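You operate a simulated robot arm through the tools that you are given. There is no shell and no other tool. Be economical: measure what you need, move in short steps, check, and stop when the job is done.

Carry out the task below with a simulated robot arm. There is one attempt and no reset: what you move stays moved.

TASK
Stack the small board marked "keys" from the top of the dining table on top of the small board marked "oats".

It is judged by the outcome, as a careful person would: the job done as asked, and still so three seconds after it is handed in. It fails if anything else is knocked over, pushed out of place, dropped, spilled or broken.

THE ROBOT
A 6-joint arm with a two-finger parallel gripper, fixed in place. Base frame: the origin is at the foot of the arm, x ahead of it, y to its left, z up; the work surface is at about z = 0. Lengths are in m, angles in rad, forces in N, time in s.
With the tool pointing down near the work surface it reaches from about 0.14 to 0.58 m from the base axis. Its first joint turns from -1.152 to 1.152 rad. Payload 2.1 kg.
Tool frame: the origin (TCP) lies between the finger pads and is the grasp point; the fingertips stand 0.03 m ahead of it; z points along the fingers, y is the line along which they close. The gripper opens to 0.094 m. The fingers are 0.028 m wide and 0.01 m thick; the gripper's body (0.05 by 0.096 m) begins 0.055 m behind the TCP.
Orientation is that of the tool frame in the base frame, as a unit quaternion [w, x, y, z]. With the fingers straight down and closing along the base's y, the tool's x points along the base's -x, its y along +y and its z along -z.

THE INTERFACE
- The arm moves only by the tool send_rows. Its argument "steps" is a list of rows, each an object of numbers (a shift or turn left out is 0, a gripper value left out holds the last): "tx", "ty", "tz": the shift along the tool's x, y, z in m; "ax", "ay", "az": the turn, a rotation vector about the tool's x, y, z in rad. In form: [{"tx": .., "ty": .., "tz": .., "ax": .., "ay": .., "az": ..}, ...]. A call has 1 to 12 rows; each row shifts and turns the commanded pose from where the row before left it, along the tool's axes as they then stand. "hand" is the finger opening in m, from 0 to 0.094, set as the call begins (left out, the last holds). A row lasts 0.2 s, in which the tool goes at most 0.05 m and 0.15 rad; a call with a longer step from one row to the next is refused whole, and so is a gripper value outside its range. A pose out of reach is approached as far as the arm can. The call stops where the force on the tool passes 40 N (or 10 N more than at its start, if that is more) or the arm is blocked; 0.2 s more then pass. The fingers move at their own pace (about 0.072 m/s each) and stop on an object; they squeeze with about 30 N. The grip force told is the motor's: it shows also when the fingers shut on nothing. Time passes only in rows, and 0.2 s behind the last, so rows that do not move let the fingers close. It gives the time, the measured TCP pose, the force on the tool (base axes), the opening and the grip force at its end, in the units of the frame above (readings bear some noise), and new pictures: "pictures" is both (left out), scene, wrist or none.
- Cameras (640 x 400 px; columns grow to the right, rows downward): "scene" is fixed at [0.077, -0.3969, 0.482]; the picture's right is [0.49, -0.87, 0.00], its down [-0.51, -0.29, -0.81] and it looks along [0.70, 0.40, -0.59] (base axes); focal length 306 px, centre (320, 200). "wrist" rides on the gripper at [-0.037, 0, -0.058] in the tool frame; the picture's right is [0.00, -1.00, 0.00], its down [0.97, 0.00, -0.24] and it looks along [0.24, 0.00, 0.97] (tool axes); focal length 218 px, centre (320, 200).
- pixel_to_xyz(camera, pixels): there is no depth. For up to 12 entries [column, row, z] of the newest picture of that camera ("zoom" is the newest enlarged one), the place [x, y] in the base frame at which the ray of that pixel passes the height z, good to about 0.003 m. No time passes.
- close_up(camera, box): a new picture of the part [left, top, right, bottom] of that camera's present view, enlarged. No time passes.
- finish_job(): hands the job in; it is judged then, once.

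Work in short steps. Measure before you move; look again where a grasp or a placing could have gone wrong, and mend it. You have 60 turns and 120 pictures in all, the two below and enlarged ones among them. Open the gripper and draw the arm clear of the work before you hand the job in, unless the task says otherwise; then end with one line.

The tools are called after ">>>" as name(argument=value, ...) on one line, values as JSON. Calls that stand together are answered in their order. send_rows: Moves the arm, as the interface text tells. Its arguments: {"type":"object","properties":{"steps":{"type":"array"},"hand":{"type":"number"},"pictures":{"type":"string","enum":["both","scene","wrist","none"]}},"required":["steps"]} The other tools are called the same way: pixel_to_xyz (camera, pixels) gives the place at which the rays of pixels pass given heights; close_up (camera, box) takes an enlarged picture of a part of a camera's view; finish_job () hands the job in.

At the start:

```text
time: 0.0
position: [0.3534, -0.1051, 0.2358]
tcp_rot: [0.0, 0.0, 1.0, 0.0]
contact_force: [0.5, 1.2, -0.4]
grip_width: 0.094
grip_force: 0.0
```

scene: 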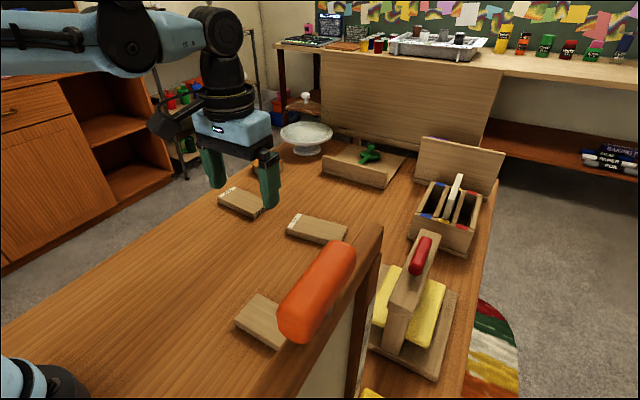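
wrist: 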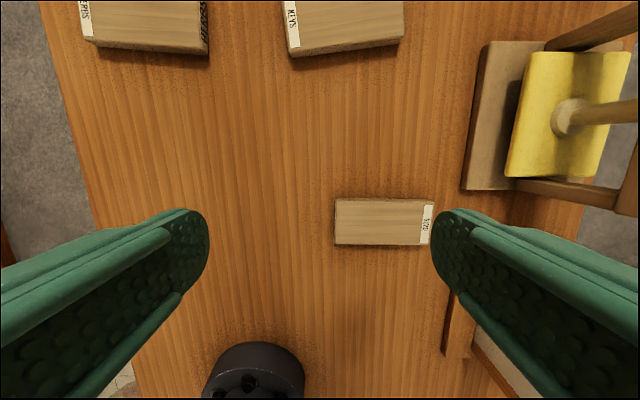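

The wrist view shows three boards: one marked KEYS near (345,25), one at (145,25), and one at (383,222) with an unread label. I enlarge them to read the labels.

>>> close_up(camera="wrist", box=[320, 180, 450, 260])

>>> close_up(camera="wrist", box=[70, 0, 410, 70])

>>> close_up(camera="scene", box=[200, 170, 400, 360])

```text
4.92 times, centred on (385, 220) of wrist
```

zoom: 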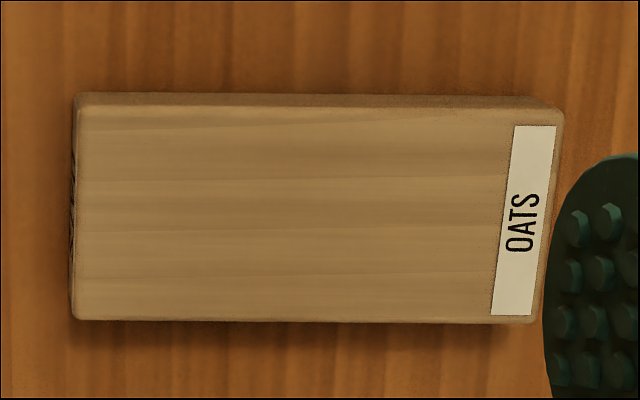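

```text
1.88 times, centred on (240, 35) of wrist
```

zoom: 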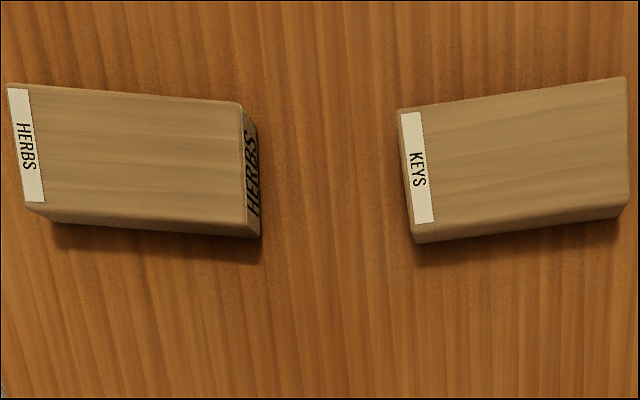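

```text
2.11 times, centred on (300, 265) of scene
```

zoom: 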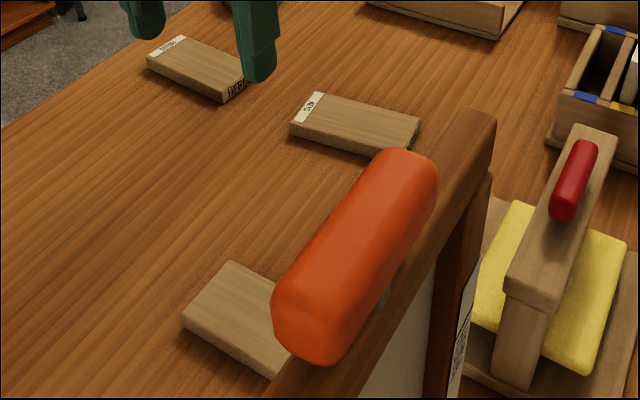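

Labels are clear: OATS is at wrist (383,222) and KEYS at scene (318,228). I measure both at assumed top heights.

>>> pixel_to_xyz(camera="zoom", pixels=[[315, 94, 0.02], [420, 117, 0.02], [411, 151, 0.02], [291, 124, 0.02], [291, 136, 0.0], [410, 161, 0.0]])

>>> pixel_to_xyz(camera="wrist", pixels=[[336, 201, 0.02], [434, 203, 0.02], [429, 245, 0.02], [335, 244, 0.02], [281.5, -14, 0.02], [402.5, -30.5, 0.02], [403, 39, 0.02], [291, 53, 0.02]])

```text
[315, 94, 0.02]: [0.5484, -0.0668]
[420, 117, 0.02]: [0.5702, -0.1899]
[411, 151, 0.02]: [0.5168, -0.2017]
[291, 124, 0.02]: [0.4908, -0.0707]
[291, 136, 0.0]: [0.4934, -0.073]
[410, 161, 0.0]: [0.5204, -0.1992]
```

```text
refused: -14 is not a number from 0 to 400
```

>>> pixel_to_xyz(camera="wrist", pixels=[[336, 201, 0.02], [434, 203, 0.02], [429, 245, 0.02], [335, 244, 0.02], [336, 199, 0.0], [435, 201, 0.0], [403, 39, 0.02], [291, 53, 0.02], [299, 57, 0.0], [402, 47, 0.0]])

```text
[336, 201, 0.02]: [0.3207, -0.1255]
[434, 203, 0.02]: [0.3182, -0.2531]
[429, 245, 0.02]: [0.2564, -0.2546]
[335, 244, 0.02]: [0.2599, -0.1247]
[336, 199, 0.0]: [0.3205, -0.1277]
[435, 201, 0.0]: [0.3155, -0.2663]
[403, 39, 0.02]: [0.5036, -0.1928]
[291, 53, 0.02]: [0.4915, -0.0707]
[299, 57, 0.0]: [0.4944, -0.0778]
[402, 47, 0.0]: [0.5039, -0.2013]
```

Both views put KEYS around (0.52,-0.13), with its long side roughly along y and about 0.06 wide. I move above it at the current height, then turn the tool so the fingers close along x.

>>> send_rows(steps=[{"tx": -0.04, "ty": -0.005}, {"tx": -0.04, "ty": -0.005}, {"tx": -0.04, "ty": -0.005}, {"tx": -0.03, "ty": -0.005}], pictures="none")

>>> send_rows(steps=[{"az": -0.1428}, {"az": -0.1428}, {"az": -0.1428}, {"az": -0.1428}, {"az": -0.1428}, {"az": -0.1428}, {"az": -0.1428}, {"az": -0.1428}, {"az": -0.1428}, {"az": -0.1428}, {"az": -0.1428}])

```text
time: 1.0
position: [0.5056, -0.1223, 0.2368]
tcp_rot: [0.001, -0.001, 1.0, 0.0]
contact_force: [0.0, 0.2, -0.3]
grip_width: 0.0937
grip_force: 0.1
```

```text
time: 3.4
position: [0.503, -0.1248, 0.2362]
tcp_rot: [-0.001, 0.709, -0.706, 0.0]
contact_force: [-0.7, -0.9, -0.9]
grip_width: 0.0939
grip_force: 0.0
```

scene: 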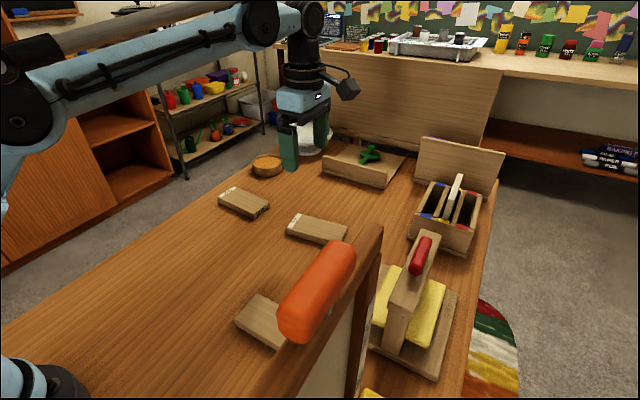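
wrist: 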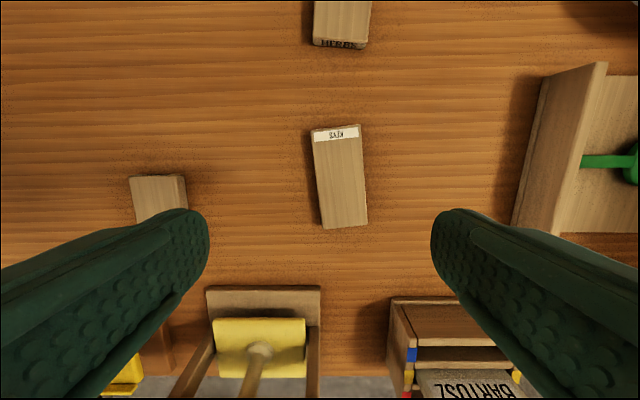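

KEYS is now well in view at (340,178); I enlarge it for accurate corners, and enlarge the OATS area in the scene for its surroundings.

>>> close_up(camera="scene", box=[220, 200, 400, 380])

>>> close_up(camera="wrist", box=[260, 120, 420, 240])

```text
2.22 times, centred on (310, 290) of scene
```

zoom: 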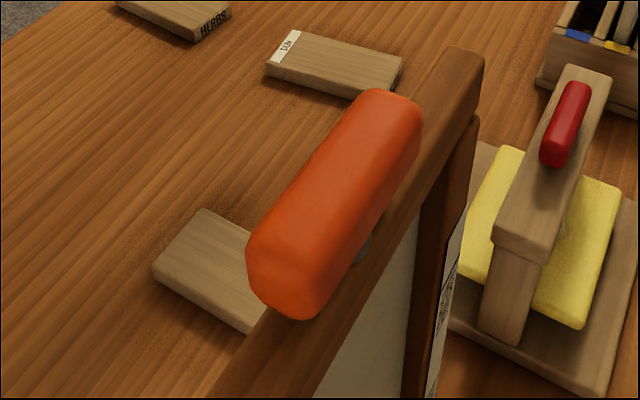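

```text
3.33 times, centred on (340, 180) of wrist
```

zoom: 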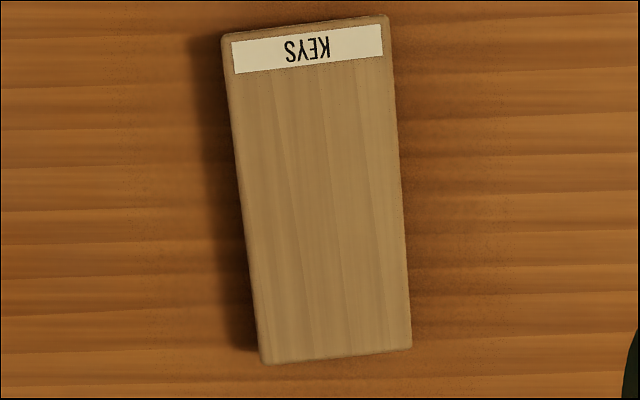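

>>> pixel_to_xyz(camera="zoom", pixels=[[223, 36, 0.02], [387, 17, 0.02], [411, 347, 0.02], [264, 362, 0.02], [319, 190, 0.02]])

>>> send_rows(steps=[{"ty": 0.045, "tx": -0.01}, {"ty": 0.045, "tx": -0.01}, {"ty": 0.045, "tx": -0.01}, {"ty": 0.045, "tx": -0.01}, {"ty": 0.03}], pictures="both")

```text
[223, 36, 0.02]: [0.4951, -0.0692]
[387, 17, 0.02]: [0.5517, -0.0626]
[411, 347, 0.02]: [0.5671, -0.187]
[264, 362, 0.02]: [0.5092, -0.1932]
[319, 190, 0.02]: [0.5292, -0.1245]
```

```text
time: 4.6
position: [0.2934, -0.0813, 0.2329]
tcp_rot: [0.001, -0.707, 0.707, -0.001]
contact_force: [0.4, -1.2, 0.3]
grip_width: 0.094
grip_force: 0.2
```

scene: 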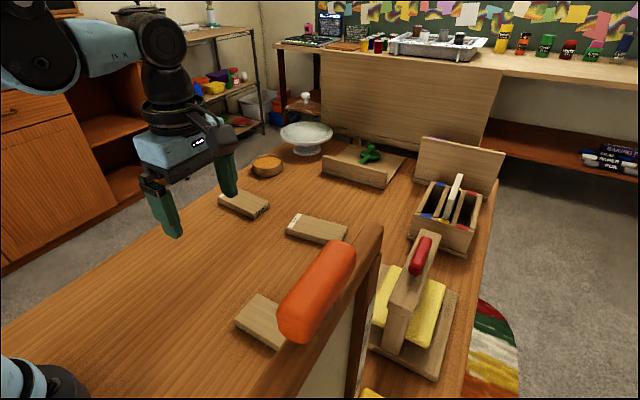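
wrist: 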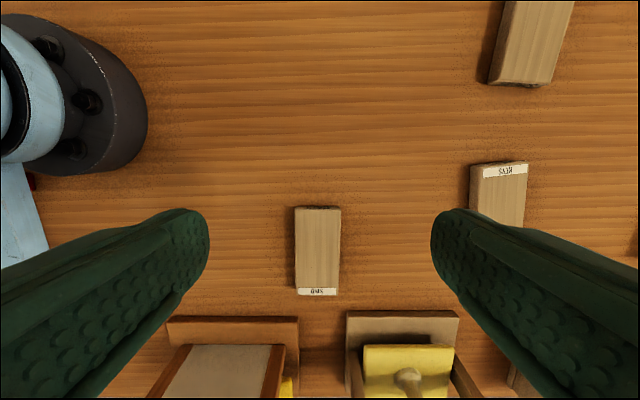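

KEYS centre is (0.531,-0.128), turned 0.119 rad. Now I measure OATS at (317,250) and the framed board behind it at (235,345).

>>> close_up(camera="wrist", box=[150, 190, 470, 400])

>>> pixel_to_xyz(camera="wrist", pixels=[[295, 207, 0.02], [339, 209, 0.02], [338, 296, 0.02], [297, 295, 0.02], [235, 318, 0.03], [235, 345, 0.03], [235, 345, 0.1], [235, 345, 0.2], [165, 318, 0.03], [300, 318, 0.03], [405, 312, 0.03]])

```text
1.90 times, centred on (310, 295) of wrist
```

zoom: 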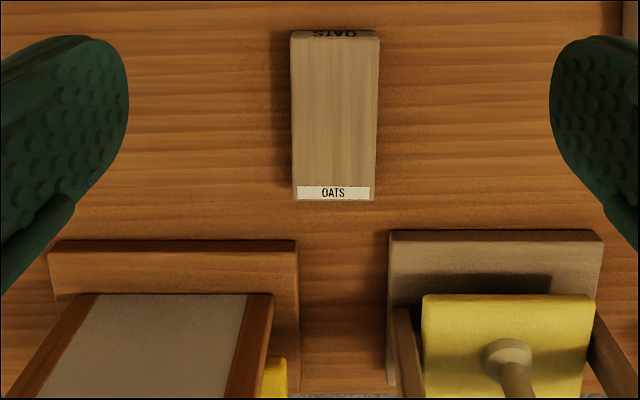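

```text
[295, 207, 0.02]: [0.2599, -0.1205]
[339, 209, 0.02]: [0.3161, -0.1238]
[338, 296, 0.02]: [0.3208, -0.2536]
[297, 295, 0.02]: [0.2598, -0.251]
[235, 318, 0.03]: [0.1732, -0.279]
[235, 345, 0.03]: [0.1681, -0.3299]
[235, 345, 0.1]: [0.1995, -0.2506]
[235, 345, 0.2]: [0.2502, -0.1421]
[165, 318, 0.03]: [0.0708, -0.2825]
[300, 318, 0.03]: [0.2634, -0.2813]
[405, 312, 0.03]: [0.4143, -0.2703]
```

OATS centre is about (0.289,-0.188), turned about 0, and the frame's base starts at y≈-0.28, leaving clearance. I go over KEYS, turn -0.119 about tool z, and descend to a hover.

>>> send_rows(steps=[{"ty": -0.0396, "tx": 0.0078}, {"ty": -0.0396, "tx": 0.0078}, {"ty": -0.0396, "tx": 0.0078}, {"ty": -0.0396, "tx": 0.0078}, {"ty": -0.0396, "tx": 0.0078}, {"ty": -0.0396, "tx": 0.0078}, {"az": -0.119}, {"tz": 0.045}, {"tz": 0.045}, {"tz": 0.04}, {}], pictures="wrist")

```text
time: 7.0
position: [0.5329, -0.1286, 0.1051]
tcp_rot: [0.0, 0.748, -0.663, 0.0]
contact_force: [-0.3, 0.9, -0.4]
grip_width: 0.0938
grip_force: 0.1
```

wrist: 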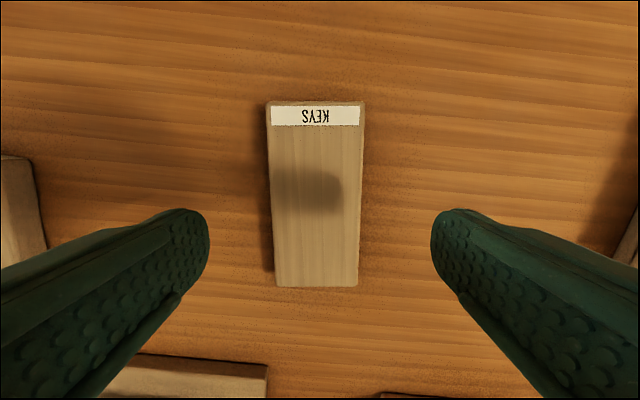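

Aligned; I check the board's corners again from here.

>>> pixel_to_xyz(camera="wrist", pixels=[[267, 103, 0.02], [363, 101, 0.02], [358, 287, 0.02], [276, 287, 0.02]])

```text
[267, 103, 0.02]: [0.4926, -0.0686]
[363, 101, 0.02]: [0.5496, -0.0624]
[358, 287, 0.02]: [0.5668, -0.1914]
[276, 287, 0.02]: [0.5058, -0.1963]
```

Centre is (0.529,-0.130), so I shift 4 mm, descend to TCP z≈0.036 and then close.

>>> send_rows(steps=[{"ty": 0.004}, {"tz": 0.03}, {"tz": 0.025}, {"tz": 0.014}, {}], pictures="wrist")

```text
time: 8.2
position: [0.529, -0.131, 0.0375]
tcp_rot: [0.0, 0.748, -0.664, 0.001]
contact_force: [0.1, 0.2, -1.1]
grip_width: 0.0939
grip_force: 0.0
```

wrist: 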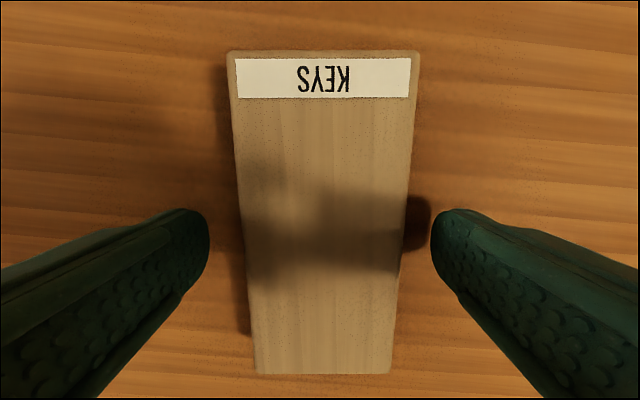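

The board lies centred between the fingers; I lower 2 mm and close.

>>> send_rows(steps=[{"tz": 0.002}], pictures="none")

>>> send_rows(steps=[{}, {}, {}, {}], hand=0.0, pictures="wrist")

```text
time: 8.6
position: [0.5289, -0.1316, 0.0357]
tcp_rot: [-0.001, 0.749, -0.663, 0.001]
contact_force: [-0.9, 0.2, -0.2]
grip_width: 0.0943
grip_force: 0.1
```

```text
time: 9.6
position: [0.5288, -0.1315, 0.0359]
tcp_rot: [0.0, 0.748, -0.664, 0.001]
contact_force: [-0.4, -0.2, 0.3]
grip_width: 0.0613
grip_force: 29.9
```

wrist: 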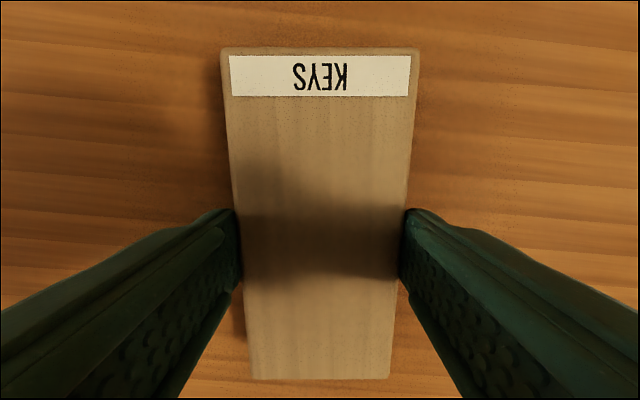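

Grip holds at 0.061 m. I lift 0.1 m and square the board to the base axes.

>>> send_rows(steps=[{"tz": -0.01}, {"tz": -0.03}, {"tz": -0.03}, {"tz": -0.03}, {"az": 0.06}, {"az": 0.059}, {}], pictures="both")

```text
time: 11.2
position: [0.5279, -0.1323, 0.1352]
tcp_rot: [0.001, -0.707, 0.707, 0.0]
contact_force: [0.9, -0.2, -1.6]
grip_width: 0.0612
grip_force: 29.8
```

scene: 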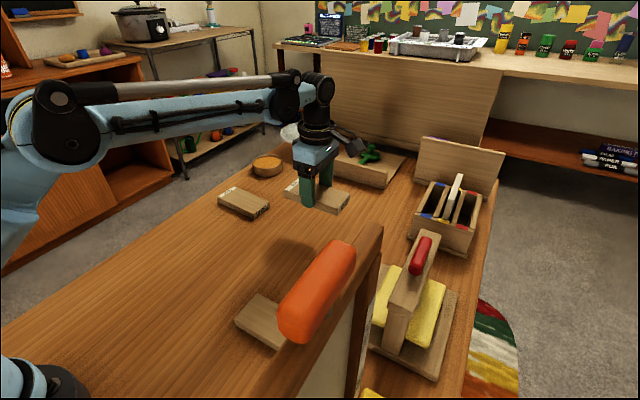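
wrist: 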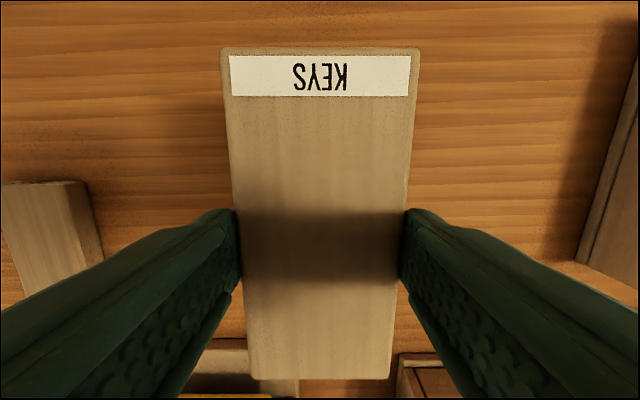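

Held level. I travel back in x to 0.289 while staying at y≈-0.13, then shift halfway in y to look.

>>> send_rows(steps=[{"ty": 0.0398}, {"ty": 0.0398}, {"ty": 0.0398}, {"ty": 0.0398}, {"ty": 0.0398}, {"ty": 0.0398}, {"tx": 0.028}, {"tx": 0.028}, {}], pictures="both")

```text
time: 13.2
position: [0.2866, -0.1873, 0.137]
tcp_rot: [-0.001, 0.708, -0.706, 0.001]
contact_force: [-0.2, 0.1, -0.3]
grip_width: 0.0611
grip_force: 30.1
```

scene: 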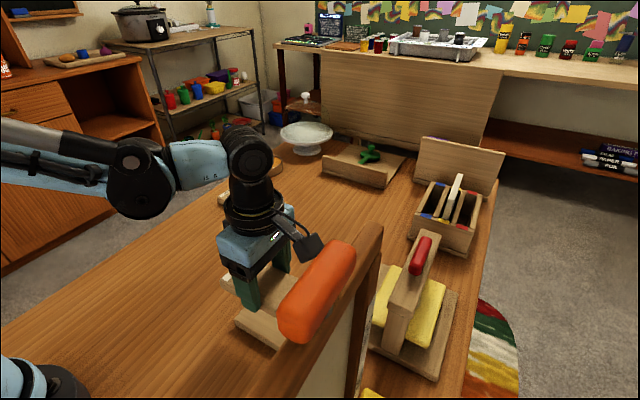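
wrist: 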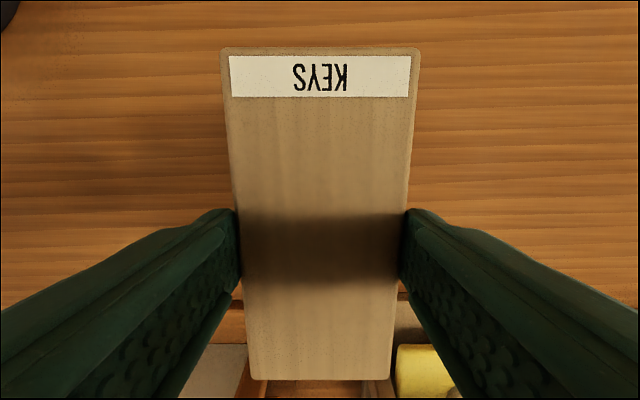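

The held board hides OATS from the wrist camera. A black part of the wrist at scene (310,245) appears near the orange roller, so I check this closely.

>>> close_up(camera="scene", box=[200, 190, 400, 360])

>>> pixel_to_xyz(camera="scene", pixels=[[322, 250, 0.2], [322, 250, 0.24], [300, 240, 0.2], [380, 228, 0.25], [380, 228, 0.2], [248, 312, 0.02], [262, 396, 0.2], [262, 396, 0.25], [318, 290, 0.25], [318, 290, 0.2]])

```text
2.35 times, centred on (300, 275) of scene
```

zoom: 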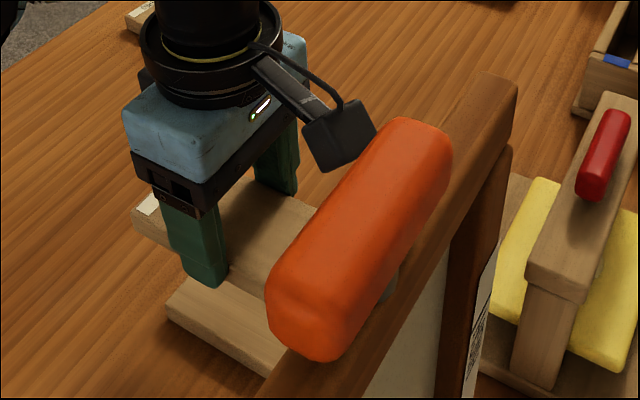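

```text
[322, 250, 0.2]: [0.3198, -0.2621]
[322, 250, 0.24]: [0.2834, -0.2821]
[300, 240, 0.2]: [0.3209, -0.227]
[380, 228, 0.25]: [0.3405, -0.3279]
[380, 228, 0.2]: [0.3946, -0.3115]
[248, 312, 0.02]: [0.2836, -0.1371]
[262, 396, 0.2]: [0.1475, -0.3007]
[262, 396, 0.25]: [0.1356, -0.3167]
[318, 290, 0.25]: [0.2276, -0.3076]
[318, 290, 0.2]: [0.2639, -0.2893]
```

The wrist's black module sits at about x≈0.29, y≈-0.27. The roller is higher and farther out (x<0.22, y<-0.31), so a straight descent is clear. I go down to a small gap above OATS.

>>> send_rows(steps=[{"ty": -0.002, "tx": 0.001}, {"tz": 0.02}, {"tz": 0.02}, {"tz": 0.02}, {}], pictures="scene")

>>> close_up(camera="scene", box=[200, 220, 360, 380])

```text
time: 14.4
position: [0.2878, -0.1891, 0.0754]
tcp_rot: [-0.001, 0.707, -0.707, 0.001]
contact_force: [-0.5, -0.4, -1.7]
grip_width: 0.0614
grip_force: 30.4
```

scene: 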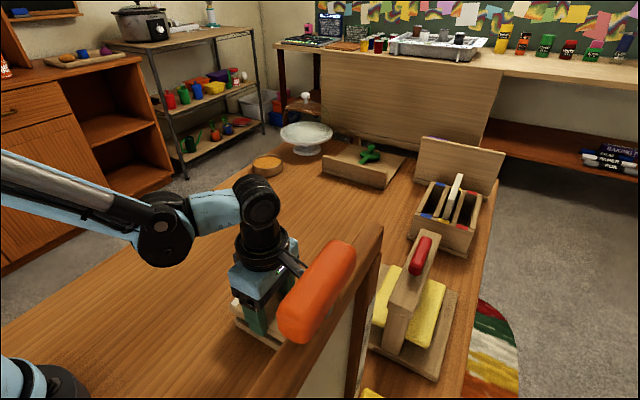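

```text
2.50 times, centred on (280, 300) of scene
```

zoom: 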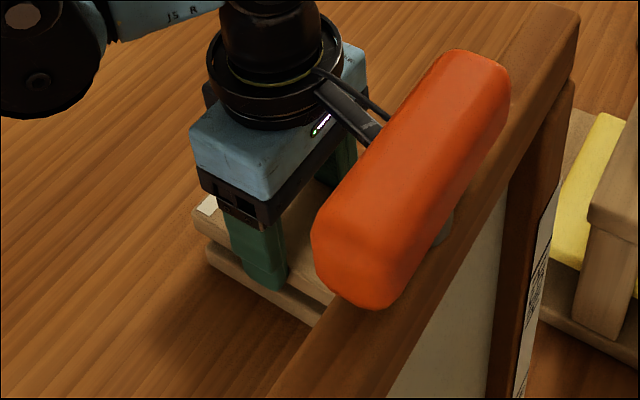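

Boards look aligned with a small gap, and nothing else is touched. I lower in fine steps to contact.

>>> send_rows(steps=[{"tz": 0.006}, {"tz": 0.005}, {"tz": 0.003}, {}], pictures="none")

>>> send_rows(steps=[{"tz": 0.002}, {}], pictures="scene")

>>> close_up(camera="scene", box=[220, 270, 320, 360])

```text
time: 15.4
position: [0.291, -0.1889, 0.0631]
tcp_rot: [-0.001, 0.708, -0.707, 0.0]
contact_force: [0.2, -1.0, -0.8]
grip_width: 0.061
grip_force: 30.2
```

```text
time: 16.0
position: [0.2916, -0.189, 0.0597]
tcp_rot: [0.0, -0.707, 0.707, 0.0]
contact_force: [0.4, -0.1, -1.5]
grip_width: 0.0611
grip_force: 30.0
```

scene: 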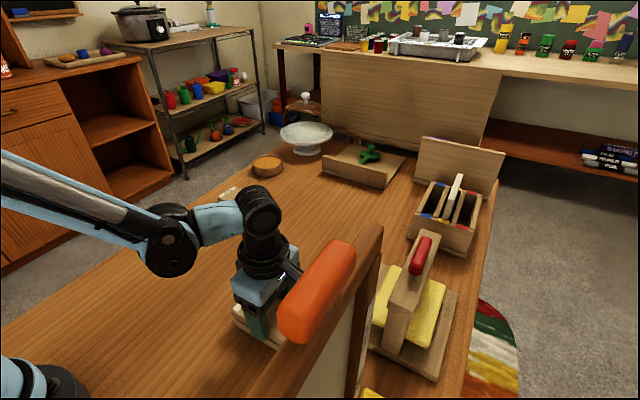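

```text
4.44 times, centred on (270, 315) of scene
```

zoom: 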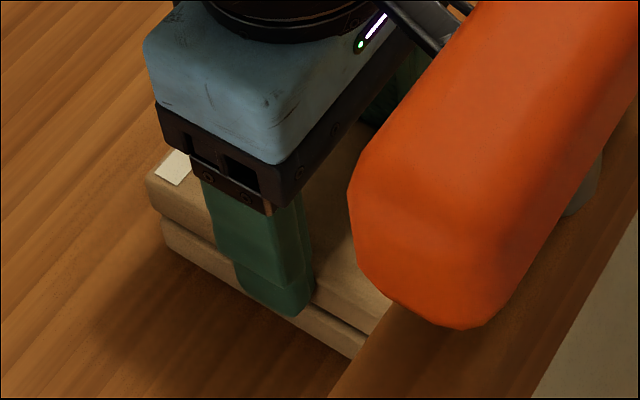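

No contact yet (z 0.0597). x reads 2.5 mm high, so I trim that and continue down 1 mm at a time.

>>> send_rows(steps=[{"ty": 0.002}, {"tz": 0.001}, {"tz": 0.001}, {}], pictures="none")

>>> send_rows(steps=[{"tz": 0.001}, {"tz": 0.001}, {}], pictures="none")

```text
time: 17.0
position: [0.2897, -0.1906, 0.0568]
tcp_rot: [0.0, 0.707, -0.707, 0.002]
contact_force: [-0.3, 0.3, -1.7]
grip_width: 0.0614
grip_force: 30.2
```

```text
time: 17.8
position: [0.2881, -0.189, 0.0545]
tcp_rot: [-0.001, 0.707, -0.707, 0.001]
contact_force: [-0.3, 0.1, -1.1]
grip_width: 0.0611
grip_force: 29.8
```

>>> send_rows(steps=[{"tz": 0.001}, {}], pictures="none")

>>> close_up(camera="scene", box=[220, 270, 320, 360])

```text
time: 18.4
position: [0.2883, -0.1889, 0.0543]
tcp_rot: [0.0, -0.706, 0.708, 0.0]
contact_force: [-3.0, 1.7, 31.4]
grip_width: 0.0616
grip_force: 30.1
```

```text
4.44 times, centred on (270, 315) of scene
```

zoom: 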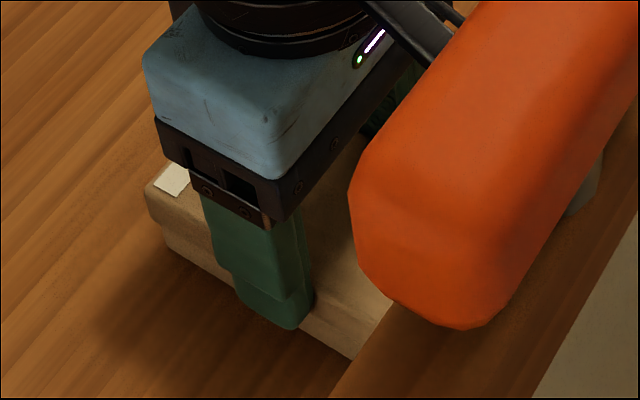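

Contact at 31 N and the boards are flush. I ease off 0.8 mm, then open.

>>> send_rows(steps=[{"tz": -0.0008}, {}], pictures="none")

>>> send_rows(steps=[{}, {}, {}], hand=0.085, pictures="wrist")

```text
time: 19.0
position: [0.2879, -0.1902, 0.0561]
tcp_rot: [-0.001, 0.707, -0.707, 0.001]
contact_force: [0.5, 0.8, -1.2]
grip_width: 0.0613
grip_force: 30.1
```

```text
time: 19.8
position: [0.2873, -0.189, 0.0558]
tcp_rot: [0.001, -0.707, 0.707, 0.0]
contact_force: [-0.6, -0.7, -0.6]
grip_width: 0.0848
grip_force: 0.2
```

wrist: 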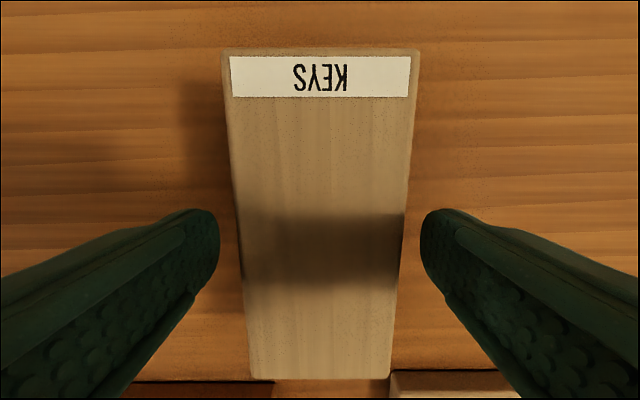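

Released and clear on both sides. I rise straight up, then back off to +y.

>>> send_rows(steps=[{"tz": -0.02}, {"tz": -0.04}, {"tz": -0.04}, {"tz": -0.03}, {"tx": -0.04}, {"tx": -0.04}, {"tx": -0.03, "tz": -0.03}, {"tz": -0.03}, {}], pictures="both")

>>> close_up(camera="scene", box=[210, 250, 330, 370])

>>> close_up(camera="wrist", box=[220, 200, 420, 330])

```text
time: 21.8
position: [0.2871, -0.0777, 0.2415]
tcp_rot: [0.001, -0.707, 0.707, 0.0]
contact_force: [0.2, -0.6, -0.5]
grip_width: 0.085
grip_force: 0.0
```

scene: 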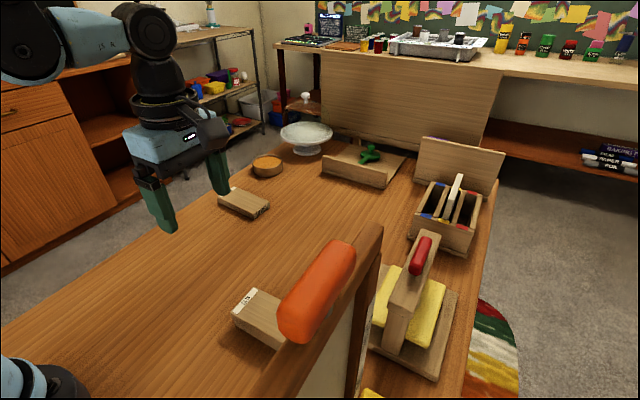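
wrist: 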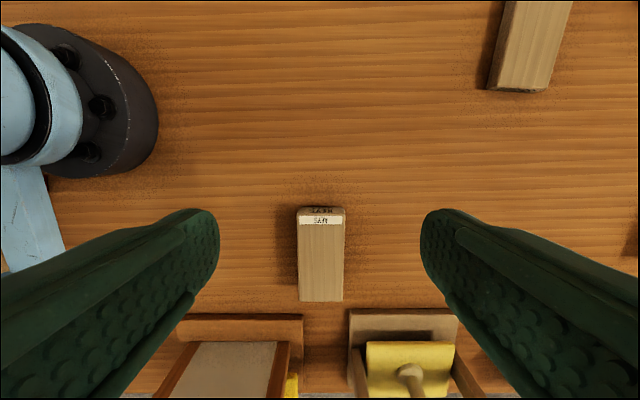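

```text
3.33 times, centred on (270, 310) of scene
```

zoom: 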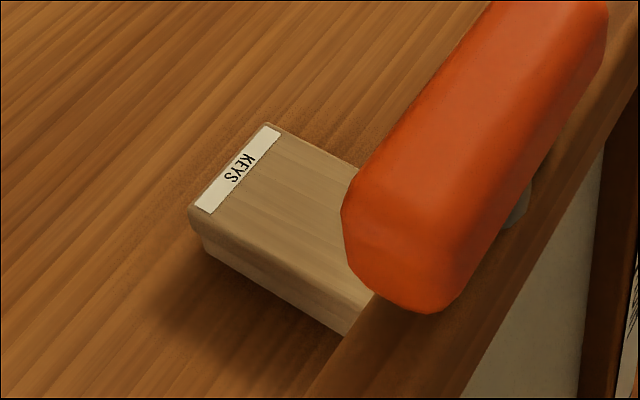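

```text
3.08 times, centred on (320, 265) of wrist
```

zoom: 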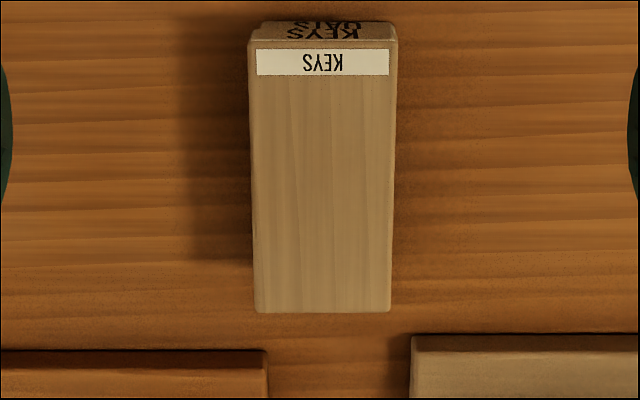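

KEYS lies squarely on OATS, nothing else has moved, and the gripper is open and clear.

>>> finish_job()

```text
The job is handed in.
```

The board marked "keys" is stacked squarely on top of the board marked "oats"; nothing else was moved, and the arm is open and clear.
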